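You operate a simulated robot arm through the tools that you are given. There is no shell and no other tool. Be economical: measure what you need, move in short steps, check, and stop when the job is done.

You are at the controls of a simulated robot arm. One attempt, no reset.

TASK
Eyelet the swatch the ticket names and put it on the grey mat.
Fine: one stroke, fingers clear of the press.
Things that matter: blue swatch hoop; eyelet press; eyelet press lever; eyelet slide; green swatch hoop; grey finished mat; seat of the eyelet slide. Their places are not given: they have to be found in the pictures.

It is judged by the outcome, as a careful person would: the job done as asked, and still so three seconds after it is handed in. It fails if anything else is knocked over, pushed out of place, dropped, spilled or broken.

THE ROBOT
A 7-joint arm with a two-finger parallel gripper, fixed in place. Base frame: the origin is at the foot of the arm, x ahead of it, y to its left, z up; the work surface is at about z = 850. Lengths are in mm, angles in rad, forces in N, time in s.
With the tool pointing down near the work surface it reaches from about 240 to 680 mm from the base axis. Its first joint turns from -1.152 to 1.152 rad. Payload 2.4 kg.
The TCP is the grasp point between the finger pads, 30 mm short of the fingertips. In the tool frame z runs along the fingers and y along their closing line. The gripper opens to 94 mm. The fingers are 28 mm wide and 10 mm thick; the gripper's body (50 by 96 mm) begins 55 mm behind the TCP.
Orientation is that of the tool frame in the base frame, as a unit quaternion [x, y, z, w]. With the fingers straight down and closing along the base's y, the tool's x points along the base's -x, its y along +y and its z along -z.

THE INTERFACE
- The arm moves only by the tool step_arm. Its argument "steps" is one flat list of numbers, 7 for each row, row after row: the shift along the tool's x, y, z in mm, then the turn, a rotation vector about the tool's x, y, z in rad, then the opening in per cent of the stroke, from 0 (shut) to 100 (fully open). In form: [x, y, z, rx, ry, rz, hand, x, y, z, rx, ry, rz, hand, ...]. A call has 1 to 10 rows; each row shifts and turns the commanded pose from where the row before left it, along the tool's axes as they then stand. Rows are played at 5 a second. More than 50 mm and 0.15 rad between two rows, or a gripper value outside its range, and nothing of the call is played. A pose out of reach is approached as far as the arm can. The call stops where the force on the tool passes 60 N (or 10 N more than at its start, if that is more) or the arm is blocked; 0.2 s more then pass. Each finger travels about 153 mm/s and halts on what it meets, pressing with about 22 N; the grip force reading is that of the motor and also rises with nothing between the fingers. The clock runs only during rows and for 0.2 s after the last one: add rows that do not move to give the fingers time. The reply holds the time, the measured pose of the TCP, the force on the tool along the base axes, the opening and the grip force, in the units named above and with some noise, with the torque about the TCP (base axes, N m) and any sound that the robot's microphone picked up, and new pictures: "views" is both (left out), scene, wrist or none.
- Cameras (640 x 400 px; columns grow to the right, rows downward): "scene" is fixed at [45.6, 480.7, 1447.9]; the picture's right is [-0.67, -0.74, 0.00], its down [-0.40, 0.36, -0.84] and it looks along [0.62, -0.56, -0.54] (base axes); focal length 308 px, centre (320, 200). "wrist" rides on the gripper at [76, 14, -102] in the tool frame; the picture's right is [-0.18, 0.98, 0.00], its down [-0.75, -0.14, -0.64] and it looks along [-0.63, -0.12, 0.77] (tool axes); focal length 243 px, centre (320, 200).
- measure_at(camera, pixels): for up to 12 pixels [column, row] of the newest picture of that camera ("zoom" is the newest enlarged one), the place [x, y, z] in the base frame of the surface seen there, good to about 2 mm. The clock stands still meanwhile.
- close_up(camera, box): a new picture of the part [left, top, right, bottom] of that camera's present view, enlarged. The clock stands still meanwhile.
- close_job(): hands the job in; it is judged then, once.

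Go step by step. Measure first, check grasps and placings, and put right what went wrong. The budget is 80 turns and 200 pictures, counting those below and the enlarged ones. Unless the task says otherwise, let go and move clear before handing in, and close with one line.

The tools are called by a JSON object that holds its "op" and its "data". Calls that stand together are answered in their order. step_arm: Moves the arm, as the interface text tells. Its arguments: {"type":"object","properties":{"steps":{"type":"array","items":{"type":"number"}},"views":{"type":"string","enum":["both","scene","wrist","none"]}},"required":["steps"]} The other tools are called the same way: measure_at (camera, pixels) gives the place of the surface under pixels of a picture; close_up (camera, box) takes an enlarged picture of a part of a camera's view; close_job () hands the job in.

At the start:

```text
clock: 0.0
tcp_pos: [331.8, 105.7, 1255.0]
orientation: [-0.001, 1.0, 0.0, -0.001]
ft_force: [-0.9, -1.0, 0.6]
wrist_torque: [-0.01, -0.02, 0.0]
gripper_width: 93.8
finger_force: 0.2
```

scene: 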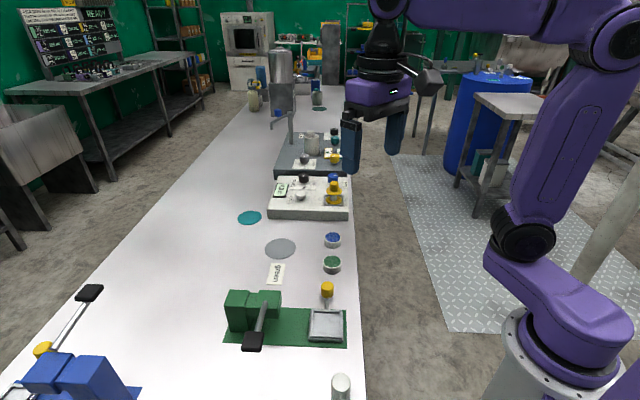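
wrist: 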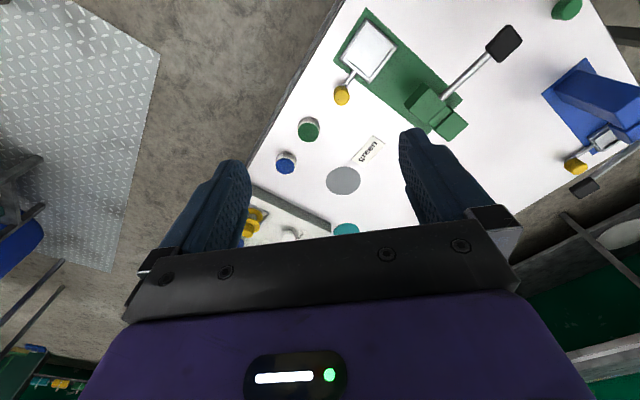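

The ticket at (276,273) seems to read "green"; there is a green press at (255,320) and a blue one at (70,375). I'll zoom in on the working area.

{"op": "close_up", "data": {"camera": "scene", "box": [200, 200, 380, 370]}}

{"op": "close_up", "data": {"camera": "wrist", "box": [240, 0, 640, 250]}}

{"op": "close_up", "data": {"camera": "scene", "box": [240, 40, 380, 225]}}

{"op": "measure_at", "data": {"camera": "scene", "pixels": [[280, 248], [249, 217], [333, 238], [332, 262], [327, 289], [325, 325], [252, 342], [260, 320], [240, 300], [228, 340], [345, 312], [276, 273]]}}

```text
2.35 times, centred on (290, 285) of scene
```

zoom: 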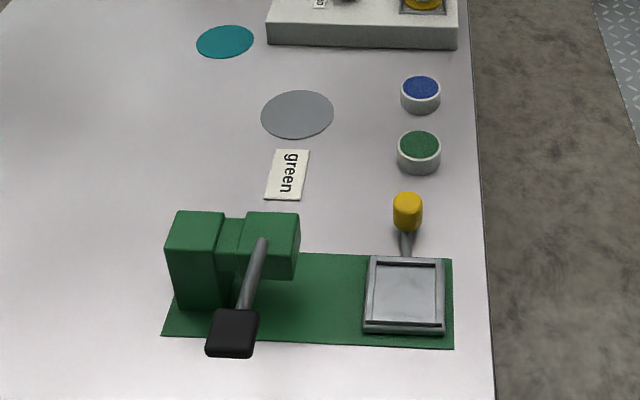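

```text
1.60 times, centred on (440, 125) of wrist
```

zoom: 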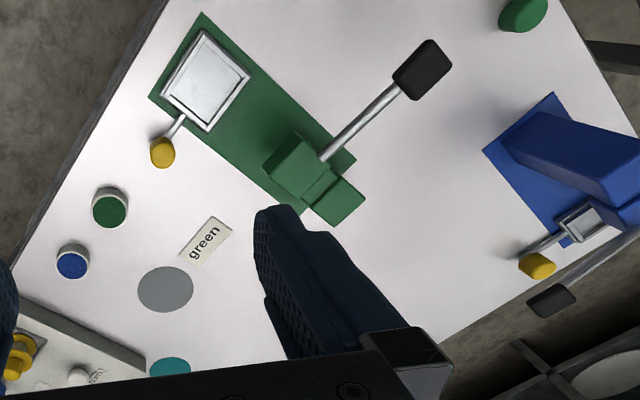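

```text
2.16 times, centred on (310, 132) of scene
```

zoom: 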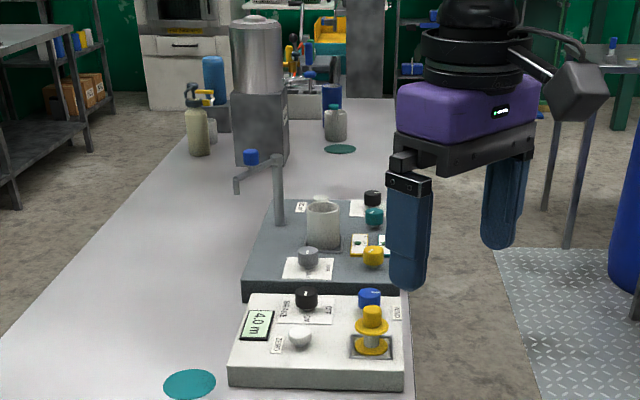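

```text
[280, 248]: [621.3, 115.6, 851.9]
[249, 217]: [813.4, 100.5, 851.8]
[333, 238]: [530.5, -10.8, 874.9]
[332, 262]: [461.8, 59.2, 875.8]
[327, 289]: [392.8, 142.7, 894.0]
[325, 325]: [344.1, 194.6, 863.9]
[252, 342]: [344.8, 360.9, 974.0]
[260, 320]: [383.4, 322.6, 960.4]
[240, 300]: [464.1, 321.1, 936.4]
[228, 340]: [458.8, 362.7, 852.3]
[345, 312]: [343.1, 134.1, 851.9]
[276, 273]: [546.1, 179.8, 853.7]
```

The ticket says "green". The green press has a tray on its plate with a yellow knob. I'll measure its geometry in detail.

{"op": "close_up", "data": {"camera": "scene", "box": [215, 270, 359, 360]}}

{"op": "close_up", "data": {"camera": "wrist", "box": [320, 0, 528, 130]}}

{"op": "measure_at", "data": {"camera": "wrist", "pixels": [[367, 10], [336, 52], [366, 20], [345, 62], [371, 80], [395, 45], [342, 95], [352, 78], [503, 43], [446, 97], [425, 105], [450, 125]]}}

```text
4.44 times, centred on (287, 315) of scene
```

zoom: 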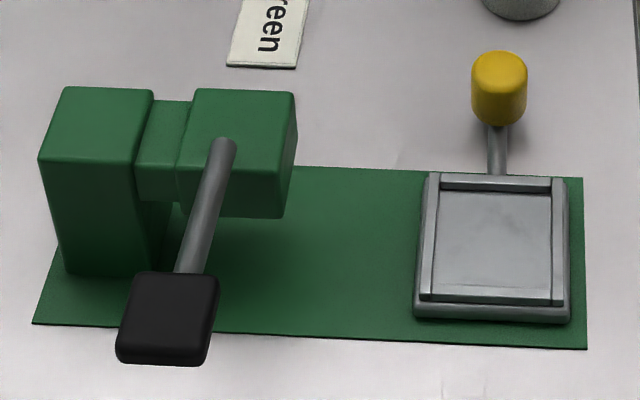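

```text
3.08 times, centred on (424, 65) of wrist
```

zoom: 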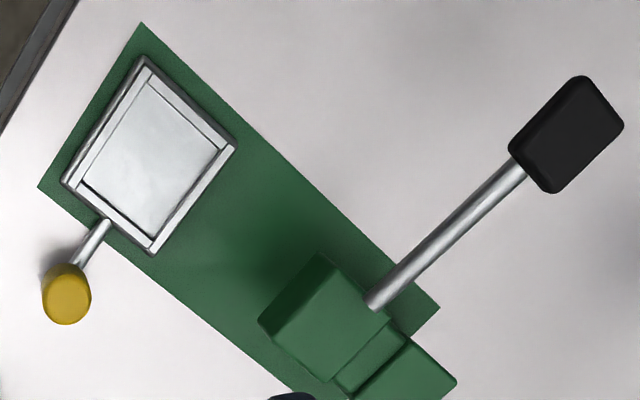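

```text
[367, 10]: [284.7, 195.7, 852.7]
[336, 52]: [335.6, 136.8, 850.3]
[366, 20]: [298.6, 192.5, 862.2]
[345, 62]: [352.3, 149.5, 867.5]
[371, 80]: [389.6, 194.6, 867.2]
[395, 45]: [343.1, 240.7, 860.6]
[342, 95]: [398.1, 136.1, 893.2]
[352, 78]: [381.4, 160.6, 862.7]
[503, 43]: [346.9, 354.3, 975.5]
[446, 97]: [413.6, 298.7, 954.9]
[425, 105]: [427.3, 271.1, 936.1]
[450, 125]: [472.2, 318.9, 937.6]
```

The plate's long axis is about (0.75, 0.66), the tray centre is about (346,194), and the lever knob is about (347,355,975). Next I'll measure the hoops, the knob and the space under the head.

{"op": "close_up", "data": {"camera": "wrist", "box": [250, 80, 410, 180]}}

{"op": "measure_at", "data": {"camera": "zoom", "pixels": [[193, 192], [276, 192], [234, 156], [234, 228], [235, 190], [146, 330], [110, 315], [180, 315]]}}

{"op": "close_up", "data": {"camera": "scene", "box": [215, 270, 359, 360]}}

{"op": "measure_at", "data": {"camera": "zoom", "pixels": [[428, 180], [560, 185], [425, 300], [558, 305], [490, 240], [280, 210], [190, 205], [498, 55], [498, 110], [498, 160], [168, 320], [220, 145]]}}

```text
4.00 times, centred on (330, 130) of wrist
```

zoom: 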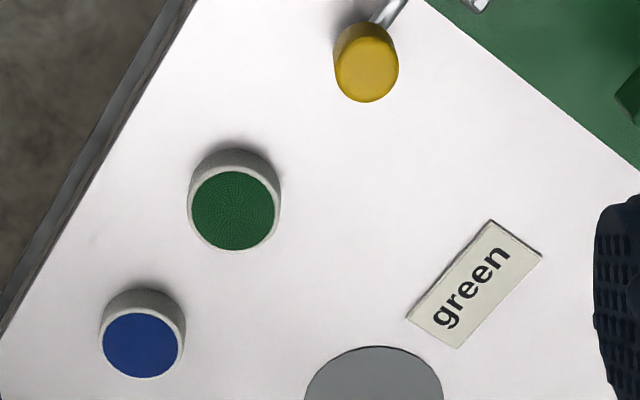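

```text
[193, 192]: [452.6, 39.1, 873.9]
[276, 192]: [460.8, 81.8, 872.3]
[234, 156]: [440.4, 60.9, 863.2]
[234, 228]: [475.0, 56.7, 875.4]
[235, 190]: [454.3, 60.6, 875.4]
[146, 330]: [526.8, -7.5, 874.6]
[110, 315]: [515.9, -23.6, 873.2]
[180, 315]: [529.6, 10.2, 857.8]
```

```text
4.44 times, centred on (287, 315) of scene
```

zoom: 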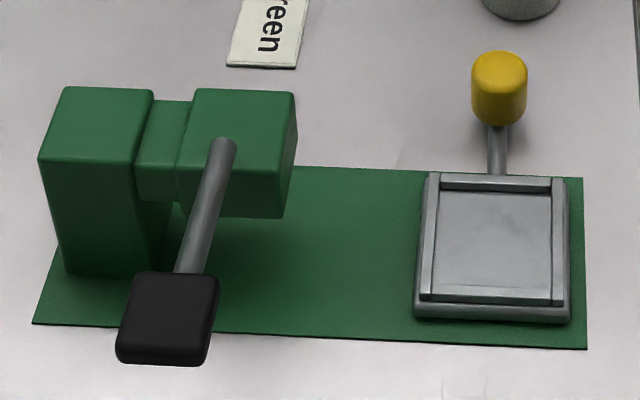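

```text
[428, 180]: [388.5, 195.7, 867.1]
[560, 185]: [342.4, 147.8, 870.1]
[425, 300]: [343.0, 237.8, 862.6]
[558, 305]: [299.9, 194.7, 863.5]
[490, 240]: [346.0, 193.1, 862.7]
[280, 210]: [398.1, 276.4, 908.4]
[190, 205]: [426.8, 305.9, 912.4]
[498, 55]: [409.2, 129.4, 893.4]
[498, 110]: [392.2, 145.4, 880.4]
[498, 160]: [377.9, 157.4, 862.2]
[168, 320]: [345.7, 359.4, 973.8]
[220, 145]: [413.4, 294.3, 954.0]
```

Green hoop: centre (458,60), about 43 mm across, top 876. Tray centre is about (343.5,194), floor 863, and the plate lies at about 45°. I'll turn the tool 45° and move above the green hoop.

{"op": "step_arm", "data": {"steps": [0, 0, 45, 0, 0, 0.131, 100, 0, 0, 45, 0, 0, 0.131, 100, 0, 0, 45, 0, 0, 0.131, 100, 0, 0, 45, 0, 0, 0.131, 100, 0, 0, 45, 0, 0, 0.131, 100, 0, 0, 0, 0, 0, 0.131, 100, -40.5, 18.9, 0, 0, 0, 0, 100, -40.5, 18.9, 0, 0, 0, 0, 100, -40.5, 18.9, 0, 0, 0, 0, 100, 0, 0, 40, 0, 0, 0, 100]}}

```text
clock: 2.2
tcp_pos: [457.6, 62.0, 988.6]
orientation: [0.383, 0.924, 0.0, 0.0]
ft_force: [-0.9, -0.4, 0.0]
wrist_torque: [-0.03, 0.02, 0.0]
gripper_width: 94.0
finger_force: 0.1
```

scene: 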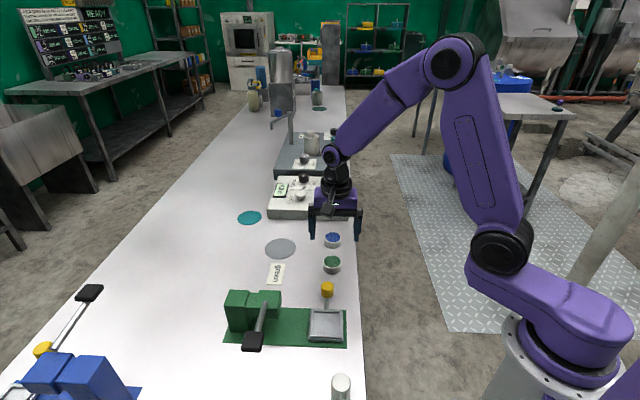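
wrist: 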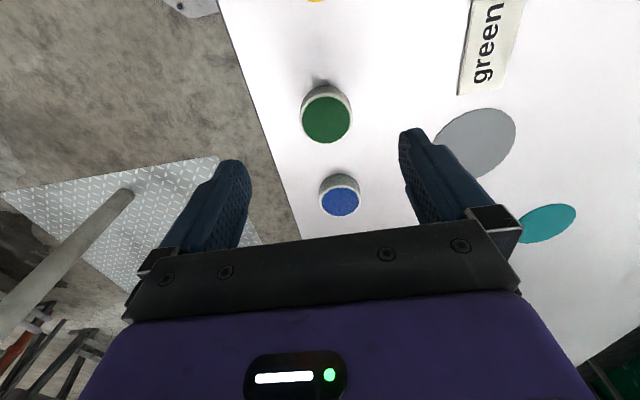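

TCP reads (457.6,62,988.6). I'll re-measure the hoops from this view before descending.

{"op": "measure_at", "data": {"camera": "wrist", "pixels": [[304, 120], [349, 120], [326, 97], [326, 142], [326, 120], [324, 202], [357, 202], [340, 202], [440, 140], [515, 130], [488, 112], [465, 170]]}}

```text
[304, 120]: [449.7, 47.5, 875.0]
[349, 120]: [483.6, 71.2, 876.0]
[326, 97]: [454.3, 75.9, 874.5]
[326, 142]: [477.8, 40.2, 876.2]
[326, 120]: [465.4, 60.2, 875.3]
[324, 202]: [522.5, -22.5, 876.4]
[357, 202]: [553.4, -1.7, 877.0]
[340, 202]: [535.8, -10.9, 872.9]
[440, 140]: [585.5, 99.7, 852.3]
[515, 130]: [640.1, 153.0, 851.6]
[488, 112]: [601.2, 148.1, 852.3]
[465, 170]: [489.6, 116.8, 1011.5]
```

The green hoop's centre is (466,59.5). I'll correct the position, go down to TCP z≈890 and close.

{"op": "step_arm", "data": {"steps": [-7.8, 4.2, 30, 0, 0, 0, 100, 0, 0, 35, 0, 0, 0, 100, 0, 0, 33, 0, 0, 0, 100, 0, 0, 0, 0, 0, 0, 100]}}

```text
clock: 3.2
tcp_pos: [465.5, 58.9, 891.8]
orientation: [0.384, 0.923, 0.0, 0.0]
ft_force: [-0.4, -0.4, 0.4]
wrist_torque: [-0.03, 0.03, 0.03]
gripper_width: 93.9
finger_force: 0.0
```

scene: 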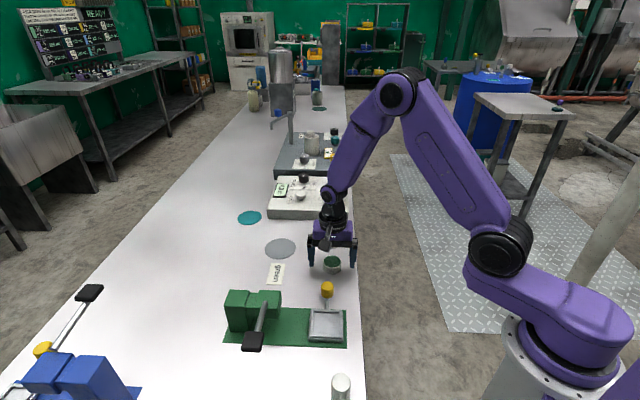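
wrist: 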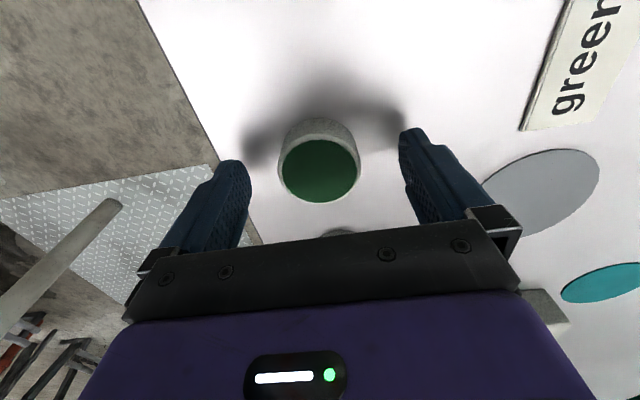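

The hoop is centred between the fingers. I'll close on it, then lift.

{"op": "step_arm", "data": {"steps": [0, 0, 2, 0, 0, 0, 40, 0, 0, 0, 0, 0, 0, 30, 0, 0, 0, 0, 0, 0, 30, 0, 0, 0, 0, 0, 0, 30], "views": "wrist"}}

```text
clock: 4.2
tcp_pos: [465.6, 59.4, 888.0]
orientation: [0.383, 0.924, 0.0, 0.001]
ft_force: [-2.1, 0.4, 13.8]
wrist_torque: [0.0, 0.11, 0.0]
gripper_width: 47.4
finger_force: 22.2
```

wrist: 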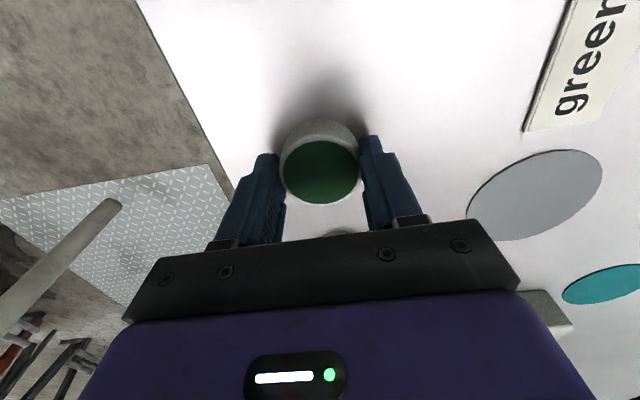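

Gripped at 47.4 mm. I'll lift and carry it along the tool's x to above the tray.

{"op": "step_arm", "data": {"steps": [0, 0, -35, 0, 0, 0, 30, 0, 0, -40, 0, 0, 0, 30, 36.3, 1.8, 0, 0, 0, 0, 30, 36.3, 1.8, 0, 0, 0, 0, 30, 36.3, 1.8, 0, 0, 0, 0, 30, 36.3, 1.8, 0, 0, 0, 0, 30, 36.3, 1.8, 0, 0, 0, 0, 30, 0, 0, 0, 0, 0, 0, 30]}}

```text
clock: 6.0
tcp_pos: [344.0, 193.9, 965.5]
orientation: [0.383, 0.924, 0.0, 0.0]
ft_force: [0.4, 0.1, 0.8]
wrist_torque: [-0.02, 0.01, -0.01]
gripper_width: 27.9
finger_force: 0.0
```

scene: 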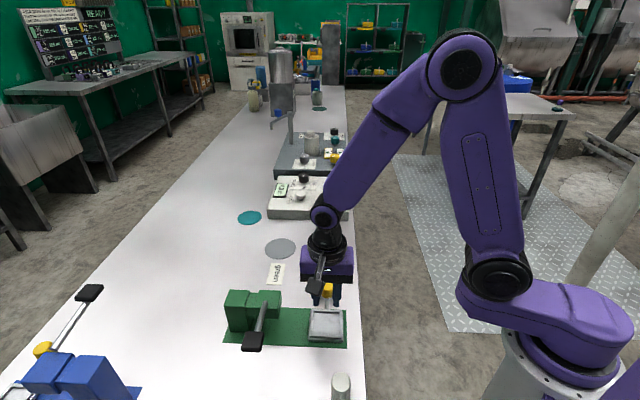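
wrist: 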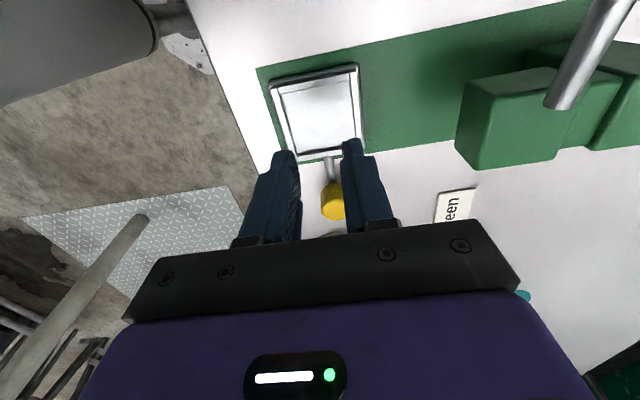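

The width is 27.9, so the hoop slipped out of the grip. I need to see where it is now; it is likely behind the gripper near its old place.

{"op": "close_up", "data": {"camera": "scene", "box": [240, 190, 400, 350]}}

{"op": "step_arm", "data": {"steps": [40, 0, -30, 0, 0, 0, 60, 40, 0, -30, 0, 0, 0, 100]}}

```text
2.50 times, centred on (320, 270) of scene
```

zoom: 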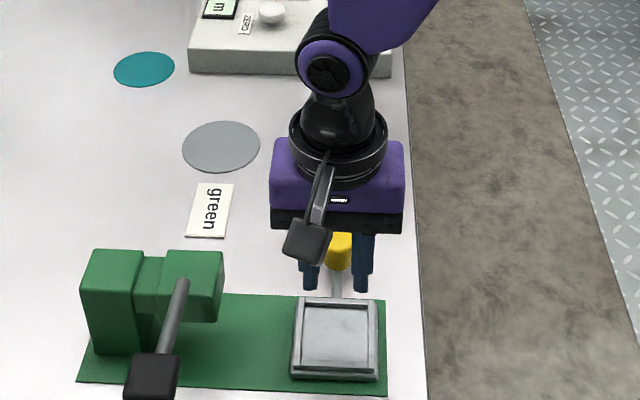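

```text
clock: 6.6
tcp_pos: [287.0, 250.9, 1025.1]
orientation: [0.383, 0.924, 0.0, 0.001]
ft_force: [0.1, -0.4, 0.5]
wrist_torque: [0.0, 0.0, 0.0]
gripper_width: 93.9
finger_force: 0.1
```

scene: 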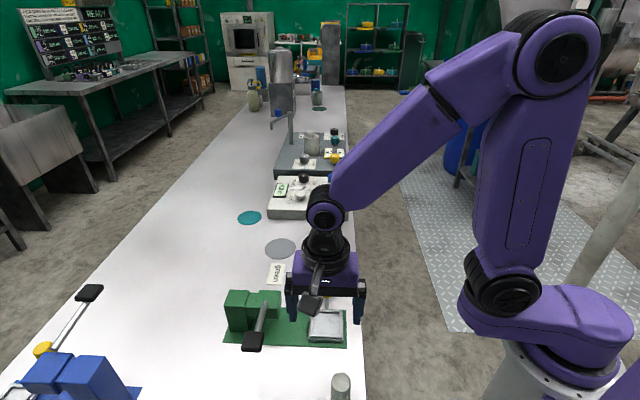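
wrist: 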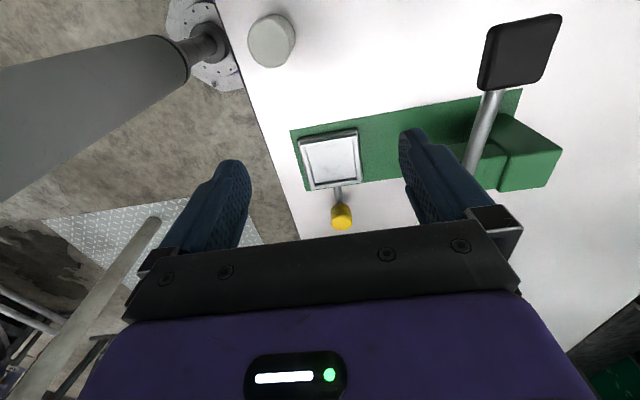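

The hoop isn't visible from here. I'll go back over the old place at a safe height.

{"op": "step_arm", "data": {"steps": [-45, -1.8, 0, 0, 0, 0, 100, -45, -1.8, 0, 0, 0, 0, 100, -45, -1.8, 0, 0, 0, 0, 100, -45, -1.8, 0, 0, 0, 0, 100, -45, -1.8, 0, 0, 0, 0, 100, -36, 0, -10, 0, 0, 0, 100, 0, 0, 0, 0, 0, 0, 100]}}

```text
clock: 8.2
tcp_pos: [461.8, 59.3, 1032.5]
orientation: [0.383, 0.924, 0.0, 0.001]
ft_force: [0.3, 0.1, -0.3]
wrist_torque: [-0.07, 0.0, 0.0]
gripper_width: 93.8
finger_force: 0.0
```

scene: 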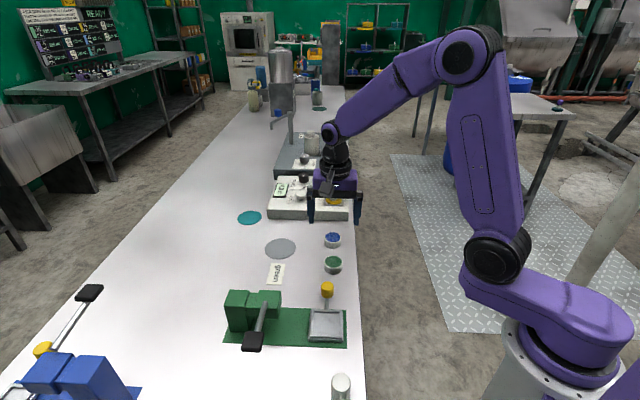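
wrist: 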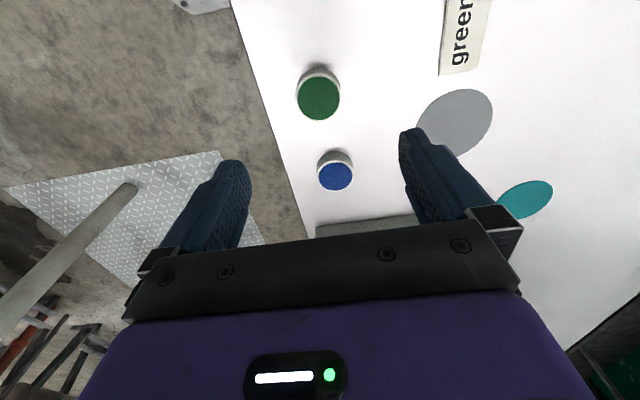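

The hoop is still standing near its original spot. I'll look at its shape more closely to see why it slipped.

{"op": "close_up", "data": {"camera": "scene", "box": [308, 222, 358, 282]}}

{"op": "measure_at", "data": {"camera": "zoom", "pixels": [[160, 250], [270, 250], [215, 218], [215, 265], [160, 290], [215, 320], [265, 290], [215, 330]]}}

{"op": "measure_at", "data": {"camera": "wrist", "pixels": [[298, 98], [339, 98], [318, 78], [318, 118], [318, 98], [318, 68], [301, 82], [338, 80]]}}

{"op": "close_up", "data": {"camera": "wrist", "box": [278, 50, 358, 200]}}

```text
6.67 times, centred on (333, 252) of scene
```

zoom: 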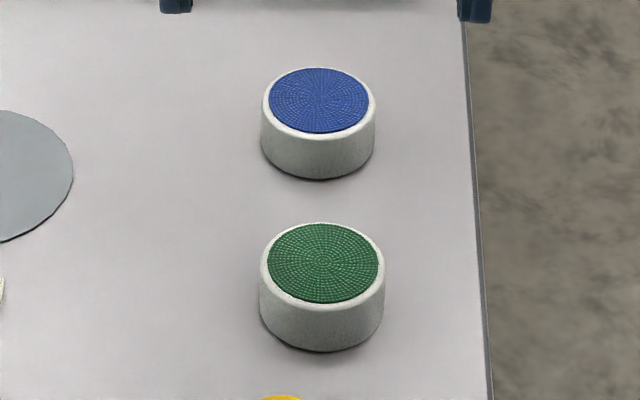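

```text
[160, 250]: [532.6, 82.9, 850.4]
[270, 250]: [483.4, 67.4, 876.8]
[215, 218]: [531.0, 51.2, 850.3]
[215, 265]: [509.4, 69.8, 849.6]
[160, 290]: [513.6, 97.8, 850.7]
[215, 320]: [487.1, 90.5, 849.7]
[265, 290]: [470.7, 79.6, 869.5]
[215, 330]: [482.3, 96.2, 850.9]
```

```text
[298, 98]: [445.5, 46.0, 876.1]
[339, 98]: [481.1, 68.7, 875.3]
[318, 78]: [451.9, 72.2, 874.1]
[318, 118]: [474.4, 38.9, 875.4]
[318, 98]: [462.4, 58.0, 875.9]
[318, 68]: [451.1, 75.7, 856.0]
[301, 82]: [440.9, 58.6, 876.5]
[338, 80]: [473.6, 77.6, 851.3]
```

```text
2.67 times, centred on (318, 125) of wrist
```

zoom: 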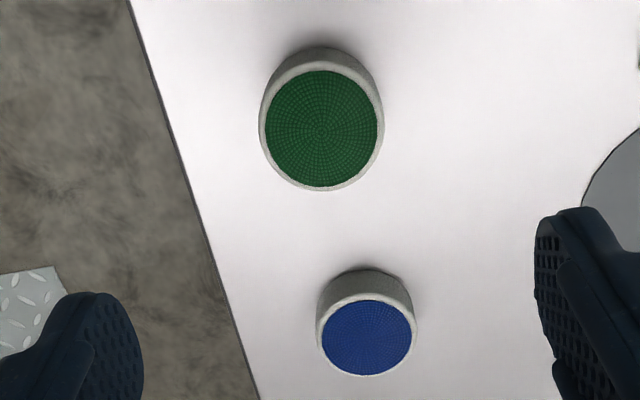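

It is a plain cylinder at about (463.3,57), undisturbed. I'll grasp again a little lower, command full closure, and then lift slowly while watching the width.

{"op": "step_arm", "data": {"steps": [-2.7, -0.6, 40, 0, 0, 0, 100, 0, 0, 40, 0, 0, 0, 100, 0, 0, 40, 0, 0, 0, 100, 0, 0, 20, 0, 0, 0, 100, 0, 0, 4, 0, 0, 0, 100, 0, 0, 0, 0, 0, 0, 100], "views": "wrist"}}

{"op": "step_arm", "data": {"steps": [0, 0, 0, 0, 0, 0, 60, 0, 0, 0, 0, 0, 0, 0, 0, 0, 0, 0, 0, 0, 0, 0, 0, 0, 0, 0, 0, 0], "views": "wrist"}}

```text
clock: 9.6
tcp_pos: [466.9, 54.4, 889.4]
orientation: [0.383, 0.924, 0.0, 0.0]
ft_force: [-0.5, 0.1, -0.6]
wrist_torque: [-0.01, 0.03, 0.05]
gripper_width: 93.9
finger_force: 0.0
```

wrist: 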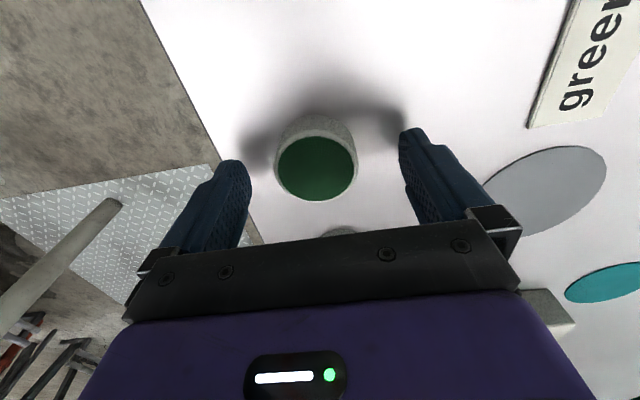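

```text
clock: 10.6
tcp_pos: [464.9, 55.6, 891.0]
orientation: [0.383, 0.924, 0.0, 0.0]
ft_force: [1.0, 0.3, 0.4]
wrist_torque: [0.03, -0.01, 0.0]
gripper_width: 47.7
finger_force: 21.9
```

wrist: 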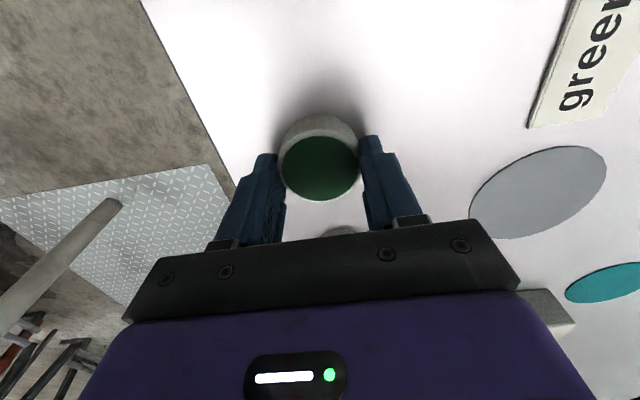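

Held at 47.7 mm with no odd force. I'll lift slowly and check.

{"op": "step_arm", "data": {"steps": [0, 0, -3, 0, 0, 0, 0, 0, 0, -5, 0, 0, 0, 0, 0, 0, -7, 0, 0, 0, 0, 0, 0, -10, 0, 0, 0, 0]}}

```text
clock: 11.6
tcp_pos: [466.4, 55.8, 913.8]
orientation: [0.383, 0.924, 0.0, 0.0]
ft_force: [0.0, -0.8, 0.1]
wrist_torque: [-0.03, 0.01, 0.02]
gripper_width: 47.6
finger_force: 22.1
```

scene: 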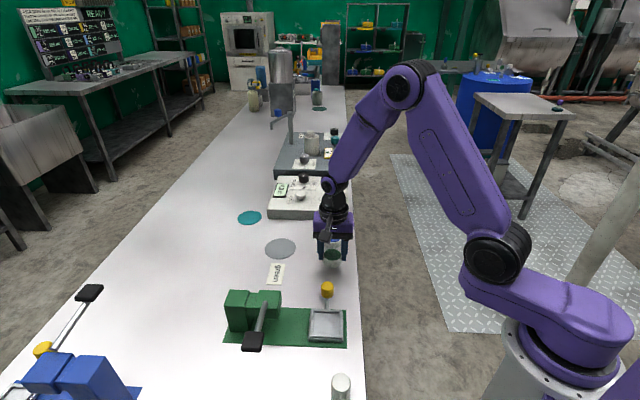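
wrist: 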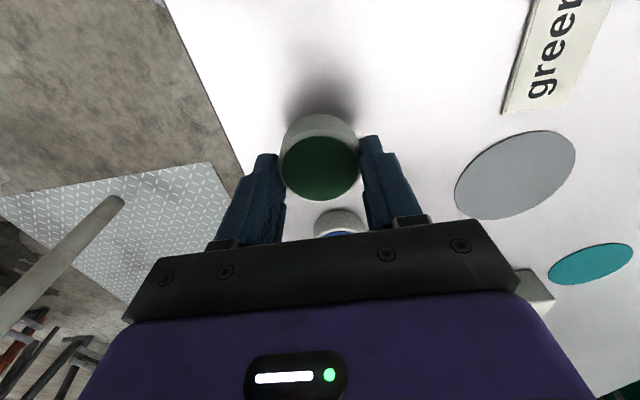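

The hoop is lifted and held. I'll carry it to above the tray at moderate speed.

{"op": "step_arm", "data": {"steps": [0, 0, -18, 0, 0, 0, 0, 0, 0, -22, 0, 0, 0, 0, 26.3, 1.5, 0, 0, 0, 0, 0, 26.3, 1.5, 0, 0, 0, 0, 0, 26.3, 1.5, 0, 0, 0, 0, 0, 26.3, 1.5, 0, 0, 0, 0, 0, 26.3, 1.5, 0, 0, 0, 0, 0, 26.3, 1.5, 0, 0, 0, 0, 0, 26.3, 1.5, 0, 0, 0, 0, 0, 0, 0, 0, 0, 0, 0, 0]}}

```text
clock: 13.8
tcp_pos: [344.6, 194.4, 953.7]
orientation: [0.383, 0.924, 0.001, 0.001]
ft_force: [0.4, 1.2, 0.8]
wrist_torque: [0.0, 0.02, -0.04]
gripper_width: 47.3
finger_force: 22.0
```

scene: 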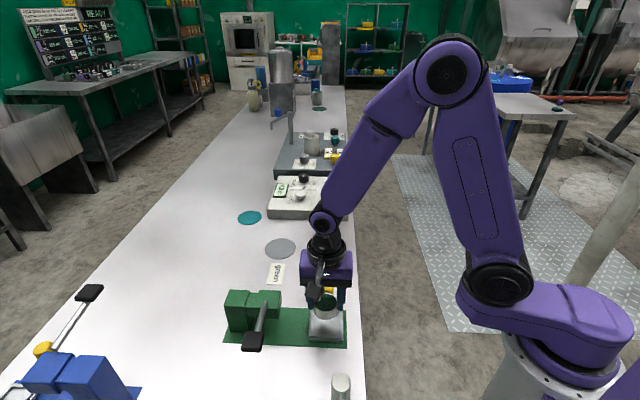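
wrist: 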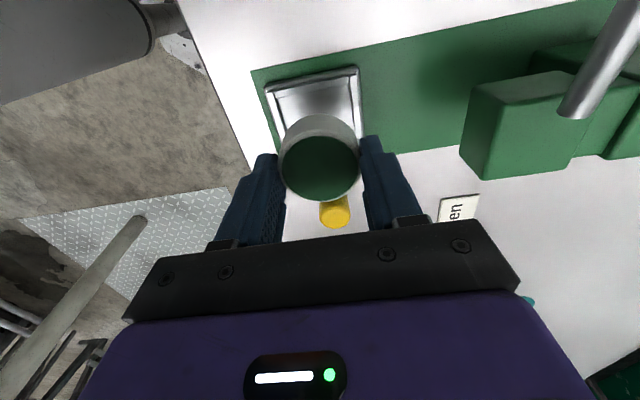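

Over the tray with the hoop held. I'll descend to just above the seat and check the alignment.

{"op": "step_arm", "data": {"steps": [0, 0, 20, 0, 0, 0, 0, 0, 0, 14, 0, 0, 0, 0, 0, 0, 6, 0, 0, 0, 0, 0, 0, 0, 0, 0, 0, 0]}}

{"op": "close_up", "data": {"camera": "scene", "box": [285, 260, 365, 360]}}

{"op": "close_up", "data": {"camera": "wrist", "box": [220, 50, 420, 240]}}

```text
clock: 14.8
tcp_pos: [345.2, 194.0, 915.5]
orientation: [0.384, 0.923, 0.0, 0.0]
ft_force: [0.1, 0.2, 0.6]
wrist_torque: [0.0, 0.02, -0.02]
gripper_width: 47.8
finger_force: 21.6
```

scene: 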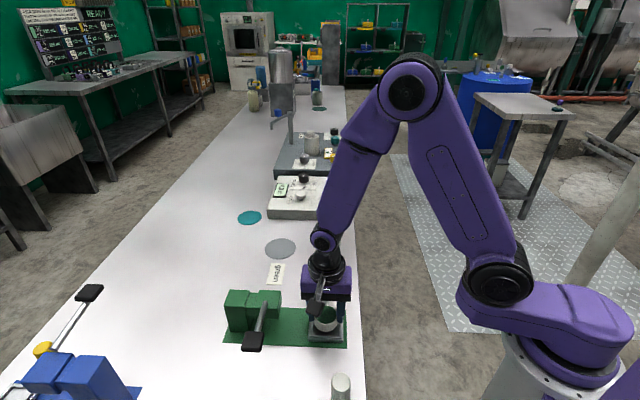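
wrist: 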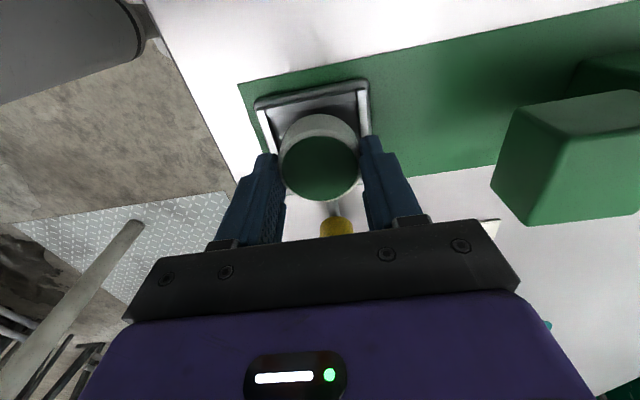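

```text
4.00 times, centred on (325, 310) of scene
```

zoom: 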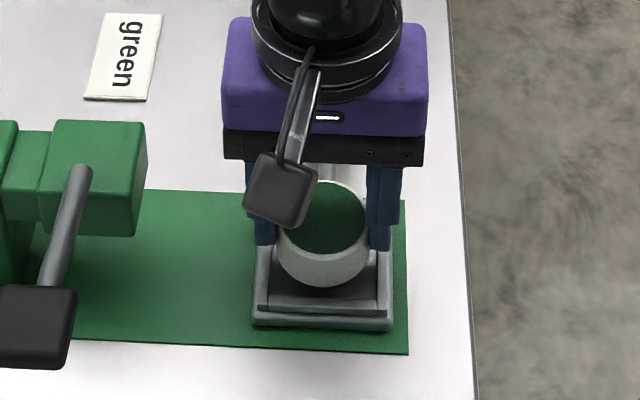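

```text
2.11 times, centred on (320, 145) of wrist
```

zoom: 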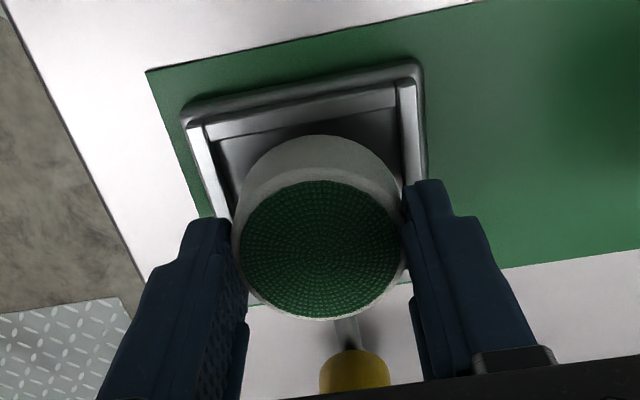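

The hoop looks roughly inside the seat. I'll measure both to check the offset.

{"op": "measure_at", "data": {"camera": "zoom", "pixels": [[240, 245], [400, 245], [320, 183], [320, 315], [200, 130], [405, 82], [184, 115], [421, 65], [225, 195], [404, 150], [210, 150], [300, 120]]}}

```text
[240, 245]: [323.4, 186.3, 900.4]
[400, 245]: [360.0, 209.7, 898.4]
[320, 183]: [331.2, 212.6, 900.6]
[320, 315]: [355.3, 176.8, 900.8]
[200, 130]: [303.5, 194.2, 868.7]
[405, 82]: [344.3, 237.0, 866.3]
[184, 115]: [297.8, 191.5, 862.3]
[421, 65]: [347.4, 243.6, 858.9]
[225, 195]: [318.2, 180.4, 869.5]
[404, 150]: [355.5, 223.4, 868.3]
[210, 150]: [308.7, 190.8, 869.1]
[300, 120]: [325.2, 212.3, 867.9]
```

The hoop centre is about 2.5 mm off toward +x tool. I'll correct that and lower it about 11 mm gently.

{"op": "step_arm", "data": {"steps": [-2.5, 0, 3, 0, 0, 0, 0, 0, 0, 4, 0, 0, 0, 0, 0, 0, 3, 0, 0, 0, 0, 0, 0, 1.5, 0, 0, 0, 0, 0, 0, 0, 0, 0, 0, 0]}}

{"op": "close_up", "data": {"camera": "scene", "box": [285, 260, 365, 360]}}

```text
clock: 16.0
tcp_pos: [345.9, 192.1, 902.6]
orientation: [0.383, 0.924, 0.0, 0.0]
ft_force: [-0.3, 0.5, -0.5]
wrist_torque: [-0.01, 0.01, 0.0]
gripper_width: 47.6
finger_force: 21.5
```

scene: 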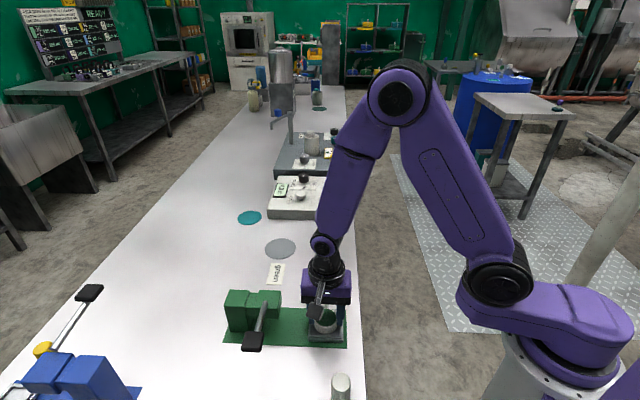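
wrist: 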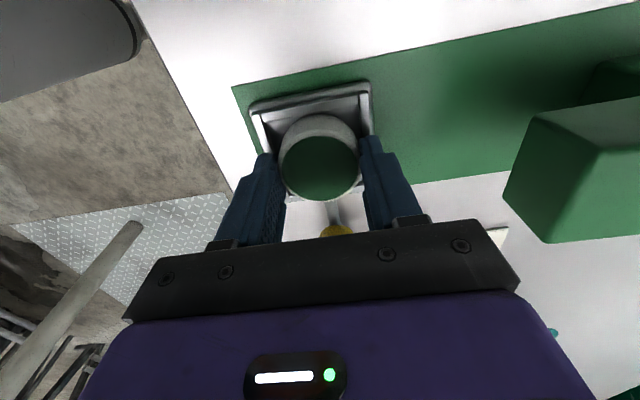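

```text
4.00 times, centred on (325, 310) of scene
```

zoom: 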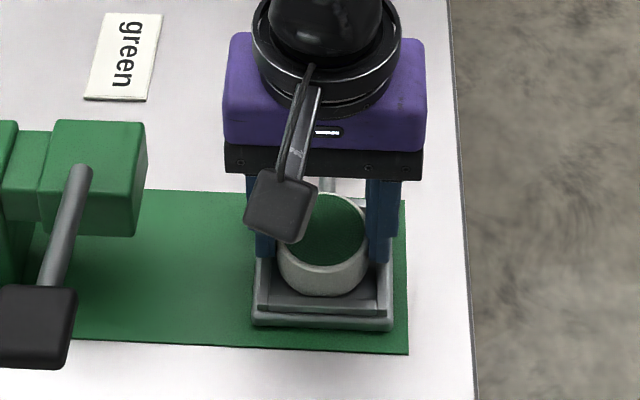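

No contact force yet. I'll measure the hoop's top height.

{"op": "measure_at", "data": {"camera": "wrist", "pixels": [[320, 170], [290, 165], [350, 165], [320, 145], [320, 195]]}}

{"op": "measure_at", "data": {"camera": "zoom", "pixels": [[330, 292], [330, 240], [330, 303], [320, 315]]}}

```text
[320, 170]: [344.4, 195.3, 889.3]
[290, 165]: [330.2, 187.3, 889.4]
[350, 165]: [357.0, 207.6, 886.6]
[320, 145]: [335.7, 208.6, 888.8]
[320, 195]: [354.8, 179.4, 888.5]
```

```text
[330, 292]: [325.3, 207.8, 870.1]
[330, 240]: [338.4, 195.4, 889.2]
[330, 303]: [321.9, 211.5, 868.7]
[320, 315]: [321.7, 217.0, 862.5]
```

The top is at 889, about a millimetre from seated. I'll lower until contact.

{"op": "step_arm", "data": {"steps": [0, 0, 1, 0, 0, 0, 0, 0, 0, 1, 0, 0, 0, 0, 0, 0, 0, 0, 0, 0, 0], "views": "none"}}

```text
clock: 16.8
tcp_pos: [346.1, 192.8, 901.8]
orientation: [0.383, 0.924, 0.0, 0.001]
ft_force: [-1.6, 0.3, 17.1]
wrist_torque: [0.05, 0.09, -0.01]
gripper_width: 47.7
finger_force: 22.2
```

Contact: 17 N upward, so the hoop is on the seat floor. I'll ease up slightly, release and rise.

{"op": "step_arm", "data": {"steps": [0, 0, -1, 0, 0, 0, 0, 0, 0, 0, 0, 0, 0, 54, 0, 0, 0, 0, 0, 0, 62, 0, 0, 0, 0, 0, 0, 75, 0, 0, -10, 0, 0, 0, 75, 0, 0, -25, 0, 0, 0, 75, 0, 0, -35, 0, 0, 0, 75, 0, 0, 0, 0, 0, 0, 75]}}

{"op": "close_up", "data": {"camera": "wrist", "box": [220, 30, 420, 230]}}

{"op": "close_up", "data": {"camera": "scene", "box": [215, 270, 359, 360]}}

```text
clock: 18.6
tcp_pos: [346.9, 192.3, 972.5]
orientation: [0.382, 0.924, 0.0, 0.001]
ft_force: [0.0, 0.0, 0.2]
wrist_torque: [-0.02, 0.02, -0.02]
gripper_width: 70.6
finger_force: 0.0
```

scene: 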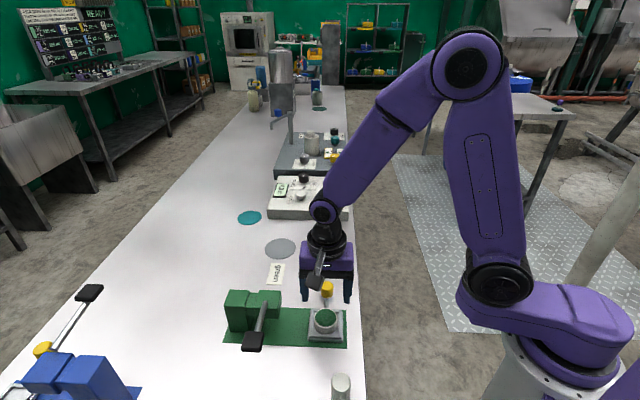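
wrist: 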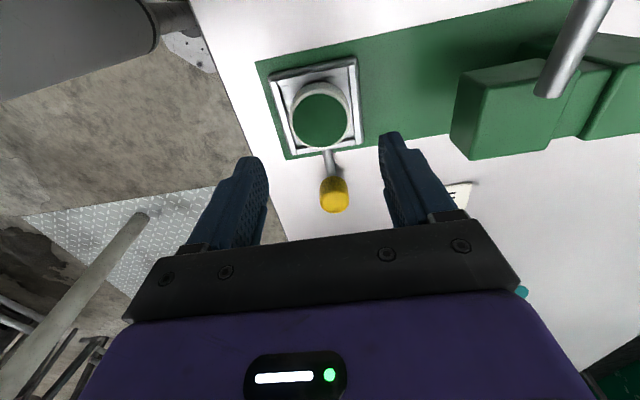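

```text
2.00 times, centred on (320, 130) of wrist
```

zoom: 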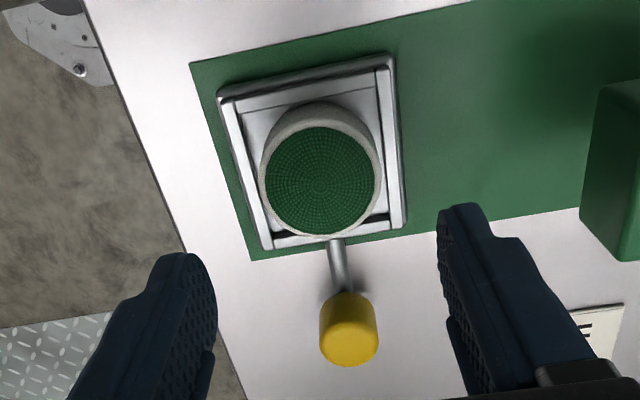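

```text
4.44 times, centred on (287, 315) of scene
```

zoom: 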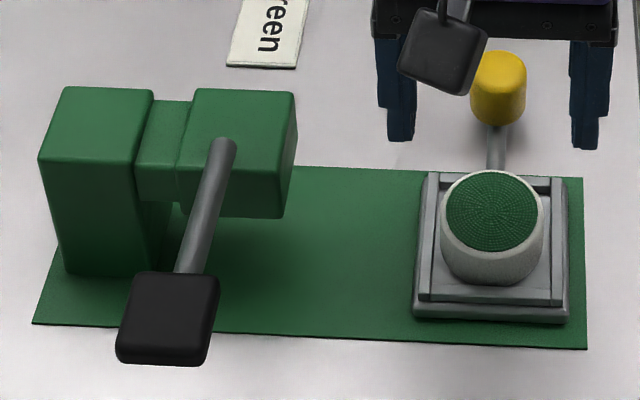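

Seated in the tray. I'll confirm that it's flat and get the knob's position.

{"op": "measure_at", "data": {"camera": "wrist", "pixels": [[300, 118], [342, 118], [320, 100], [320, 140], [320, 120], [335, 195], [323, 195], [347, 195], [335, 182], [335, 207]]}}

{"op": "measure_at", "data": {"camera": "zoom", "pixels": [[498, 60], [475, 75], [522, 75], [480, 110], [518, 110], [498, 120], [498, 150]]}}

```text
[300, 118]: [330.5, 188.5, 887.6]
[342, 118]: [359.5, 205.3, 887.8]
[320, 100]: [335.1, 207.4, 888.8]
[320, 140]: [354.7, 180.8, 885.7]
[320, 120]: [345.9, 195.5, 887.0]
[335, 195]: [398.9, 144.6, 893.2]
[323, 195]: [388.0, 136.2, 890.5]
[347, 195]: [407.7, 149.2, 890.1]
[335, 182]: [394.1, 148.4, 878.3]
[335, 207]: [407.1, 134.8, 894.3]
```

```text
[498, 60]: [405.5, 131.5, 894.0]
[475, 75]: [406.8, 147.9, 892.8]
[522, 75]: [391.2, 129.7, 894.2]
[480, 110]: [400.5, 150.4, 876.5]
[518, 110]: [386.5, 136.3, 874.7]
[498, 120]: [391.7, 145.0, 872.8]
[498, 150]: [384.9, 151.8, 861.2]
```

The hoop is flat in its seat. The knob is centred at about (400,139), top 894. I'll go to it with the fingers straddling it along the slide's travel, then close.

{"op": "step_arm", "data": {"steps": [-38, 0, 0, 0, 0, 0, 70, -37.5, 0, 0, 0, 0, 0, 70, 0, 0, 0, 0, 0, 0, 70, 0, 0, 40, 0, 0, 0, 70, 0, 0, 28, 0, 0, 0, 70, 0, 0, 0, 0, 0, 0, 70]}}

{"op": "close_up", "data": {"camera": "scene", "box": [215, 240, 375, 360]}}

```text
clock: 20.0
tcp_pos: [400.6, 136.7, 901.8]
orientation: [0.384, 0.924, 0.0, 0.0]
ft_force: [-0.4, 0.1, 0.6]
wrist_torque: [-0.01, 0.02, -0.01]
gripper_width: 65.8
finger_force: 0.1
```

scene: 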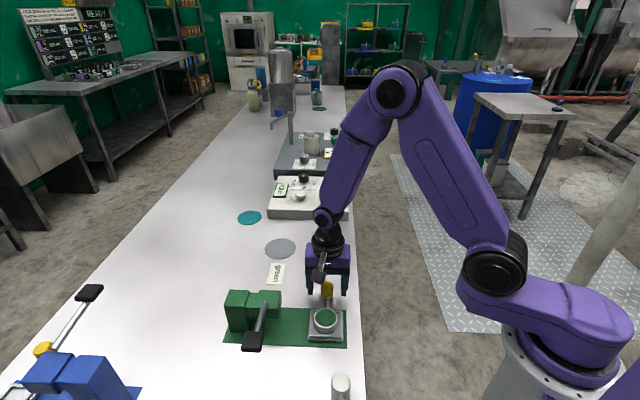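
wrist: 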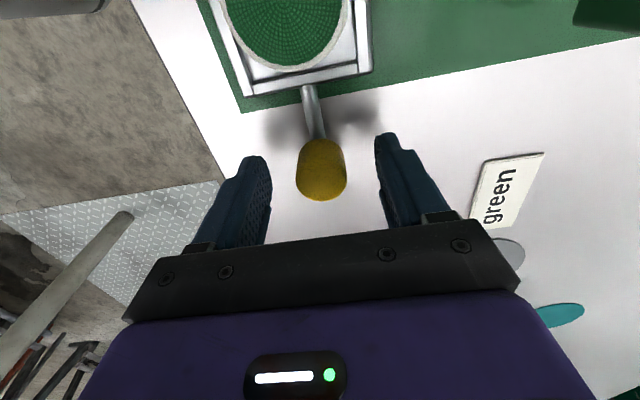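

```text
3.33 times, centred on (295, 300) of scene
```

zoom: 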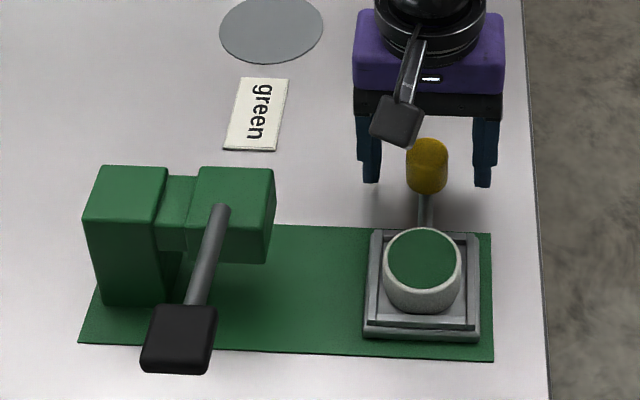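

The knob sits between the fingers. I'll close on it.

{"op": "step_arm", "data": {"steps": [0, 0, 0, 0, 0, 0, 40, 0, 0, 0, 0, 0, 0, 20, 0, 0, 0, 0, 0, 0, 0, 0, 0, 0, 0, 0, 0, 0], "views": "wrist"}}

```text
clock: 21.0
tcp_pos: [400.5, 137.3, 902.7]
orientation: [0.384, 0.923, 0.0, 0.0]
ft_force: [0.0, -1.0, -5.7]
wrist_torque: [-0.16, -0.24, 0.01]
gripper_width: 28.0
finger_force: 45.2
```

wrist: 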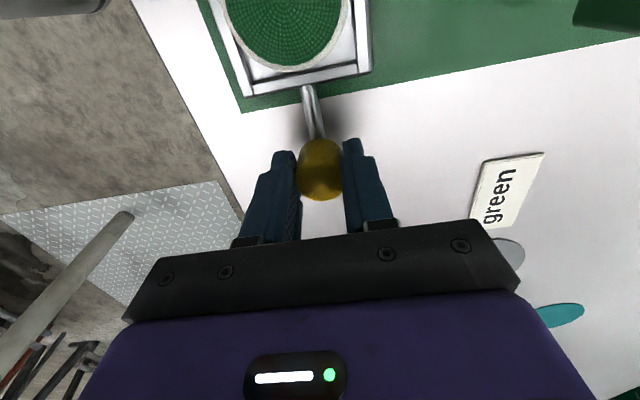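

Knob gripped (28 mm). I'll slide along +y tool gently, 80 mm first.

{"op": "step_arm", "data": {"steps": [0, 3, 0, 0, 0, 0, 0, 0, 6, 0, 0, 0, 0, 0, 0, 9, 0, 0, 0, 0, 0, 0, 10, 0, 0, 0, 0, 0, 0, 10, 0, 0, 0, 0, 0, 0, 10, 0, 0, 0, 0, 0, 0, 10, 0, 0, 0, 0, 0, 0, 10, 0, 0, 0, 0, 0, 0, 8, 0, 0, 0, 0, 0, 0, 4, 0, 0, 0, 0, 0]}}

{"op": "close_up", "data": {"camera": "scene", "box": [215, 240, 375, 360]}}

```text
clock: 23.2
tcp_pos: [455.7, 195.0, 904.3]
orientation: [0.383, 0.924, 0.0, 0.0]
ft_force: [11.6, -12.7, -27.2]
wrist_torque: [-0.2, -0.25, -0.05]
gripper_width: 28.1
finger_force: 45.1
```

scene: 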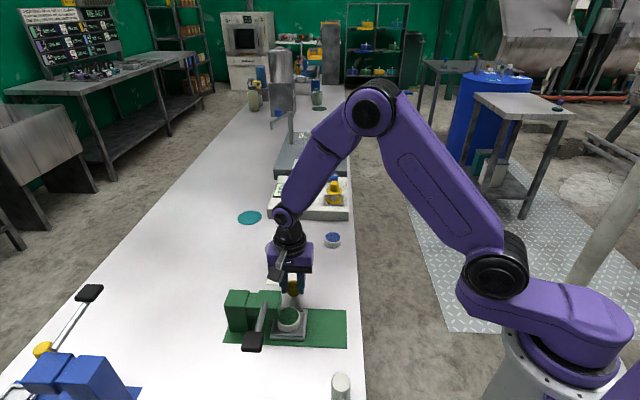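
wrist: 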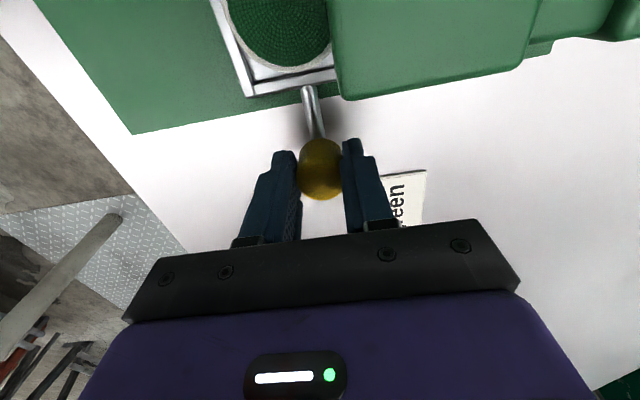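

```text
3.33 times, centred on (295, 300) of scene
```

zoom: 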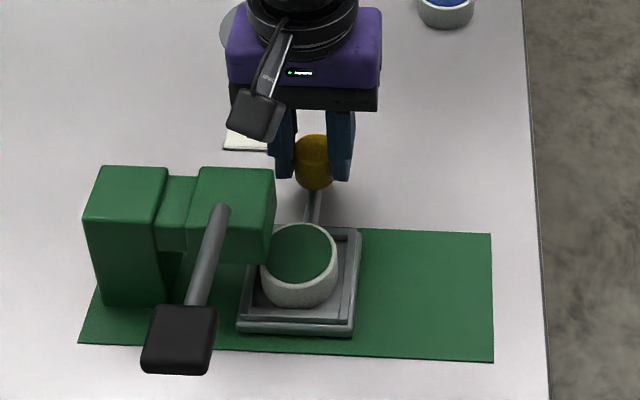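

The slide moved about 80 mm, but gripping builds side forces (−27 N in z). I'll slacken the grip so the fingers only straddle the knob, then keep pushing.

{"op": "step_arm", "data": {"steps": [0, 0, 0, 0, 0, 0, 36, 0, 0, 0, 0, 0, 0, 36, 0, 0, 0, 0, 0, 0, 36], "views": "wrist"}}

{"op": "measure_at", "data": {"camera": "wrist", "pixels": [[320, 155], [320, 190], [299, 175], [342, 175], [250, 92], [275, 45]]}}

```text
clock: 24.0
tcp_pos: [456.6, 195.5, 905.2]
orientation: [0.382, 0.924, 0.0, 0.0]
ft_force: [-0.8, -0.3, 1.1]
wrist_torque: [0.01, 0.0, 0.01]
gripper_width: 33.8
finger_force: 0.2
```

wrist: 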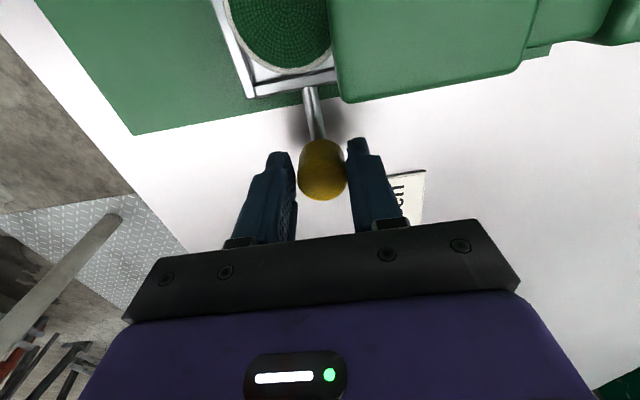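

```text
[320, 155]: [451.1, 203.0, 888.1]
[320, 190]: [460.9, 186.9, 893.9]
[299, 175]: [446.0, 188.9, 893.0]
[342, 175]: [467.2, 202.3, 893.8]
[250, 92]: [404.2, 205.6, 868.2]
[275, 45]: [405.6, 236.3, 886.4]
```

Forces are gone and the knob is at (456,195). I'll keep pushing in small steps, looking for the end stop.

{"op": "step_arm", "data": {"steps": [0, 4, 2, 0, 0, 0, 36, 0, 6, 0, 0, 0, 0, 36, 0, 6, 0, 0, 0, 0, 36, 0, 6, 0, 0, 0, 0, 36, 0, 6, 0, 0, 0, 0, 36, 0, 0, 0, 0, 0, 0, 36]}}

{"op": "close_up", "data": {"camera": "scene", "box": [215, 240, 375, 360]}}

```text
clock: 25.4
tcp_pos: [476.0, 214.2, 901.5]
orientation: [0.383, 0.924, 0.0, -0.001]
ft_force: [-0.7, -0.7, -0.7]
wrist_torque: [0.02, 0.04, 0.0]
gripper_width: 34.4
finger_force: 0.1
```

scene: 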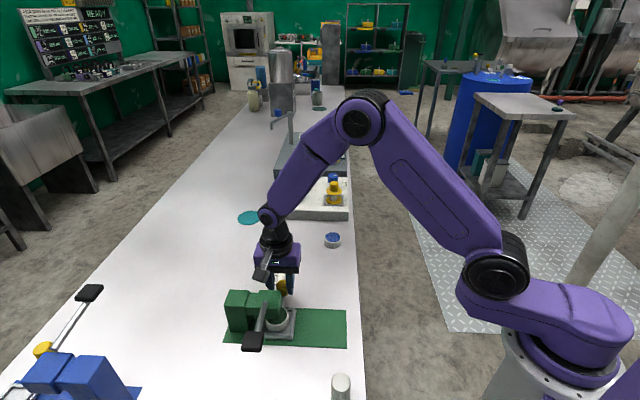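
wrist: 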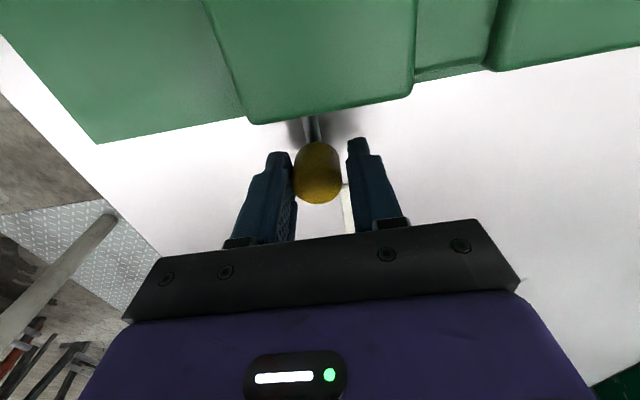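

```text
3.33 times, centred on (295, 300) of scene
```

zoom: 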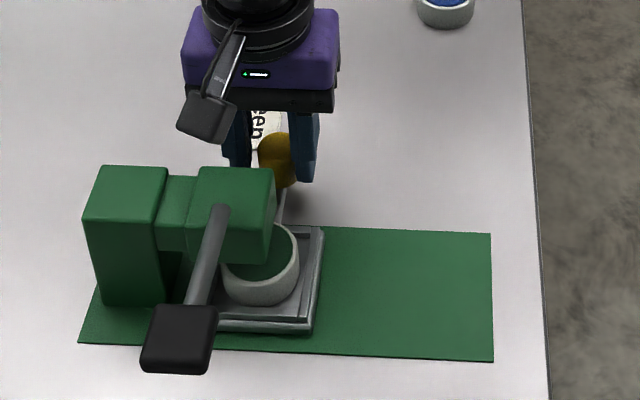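

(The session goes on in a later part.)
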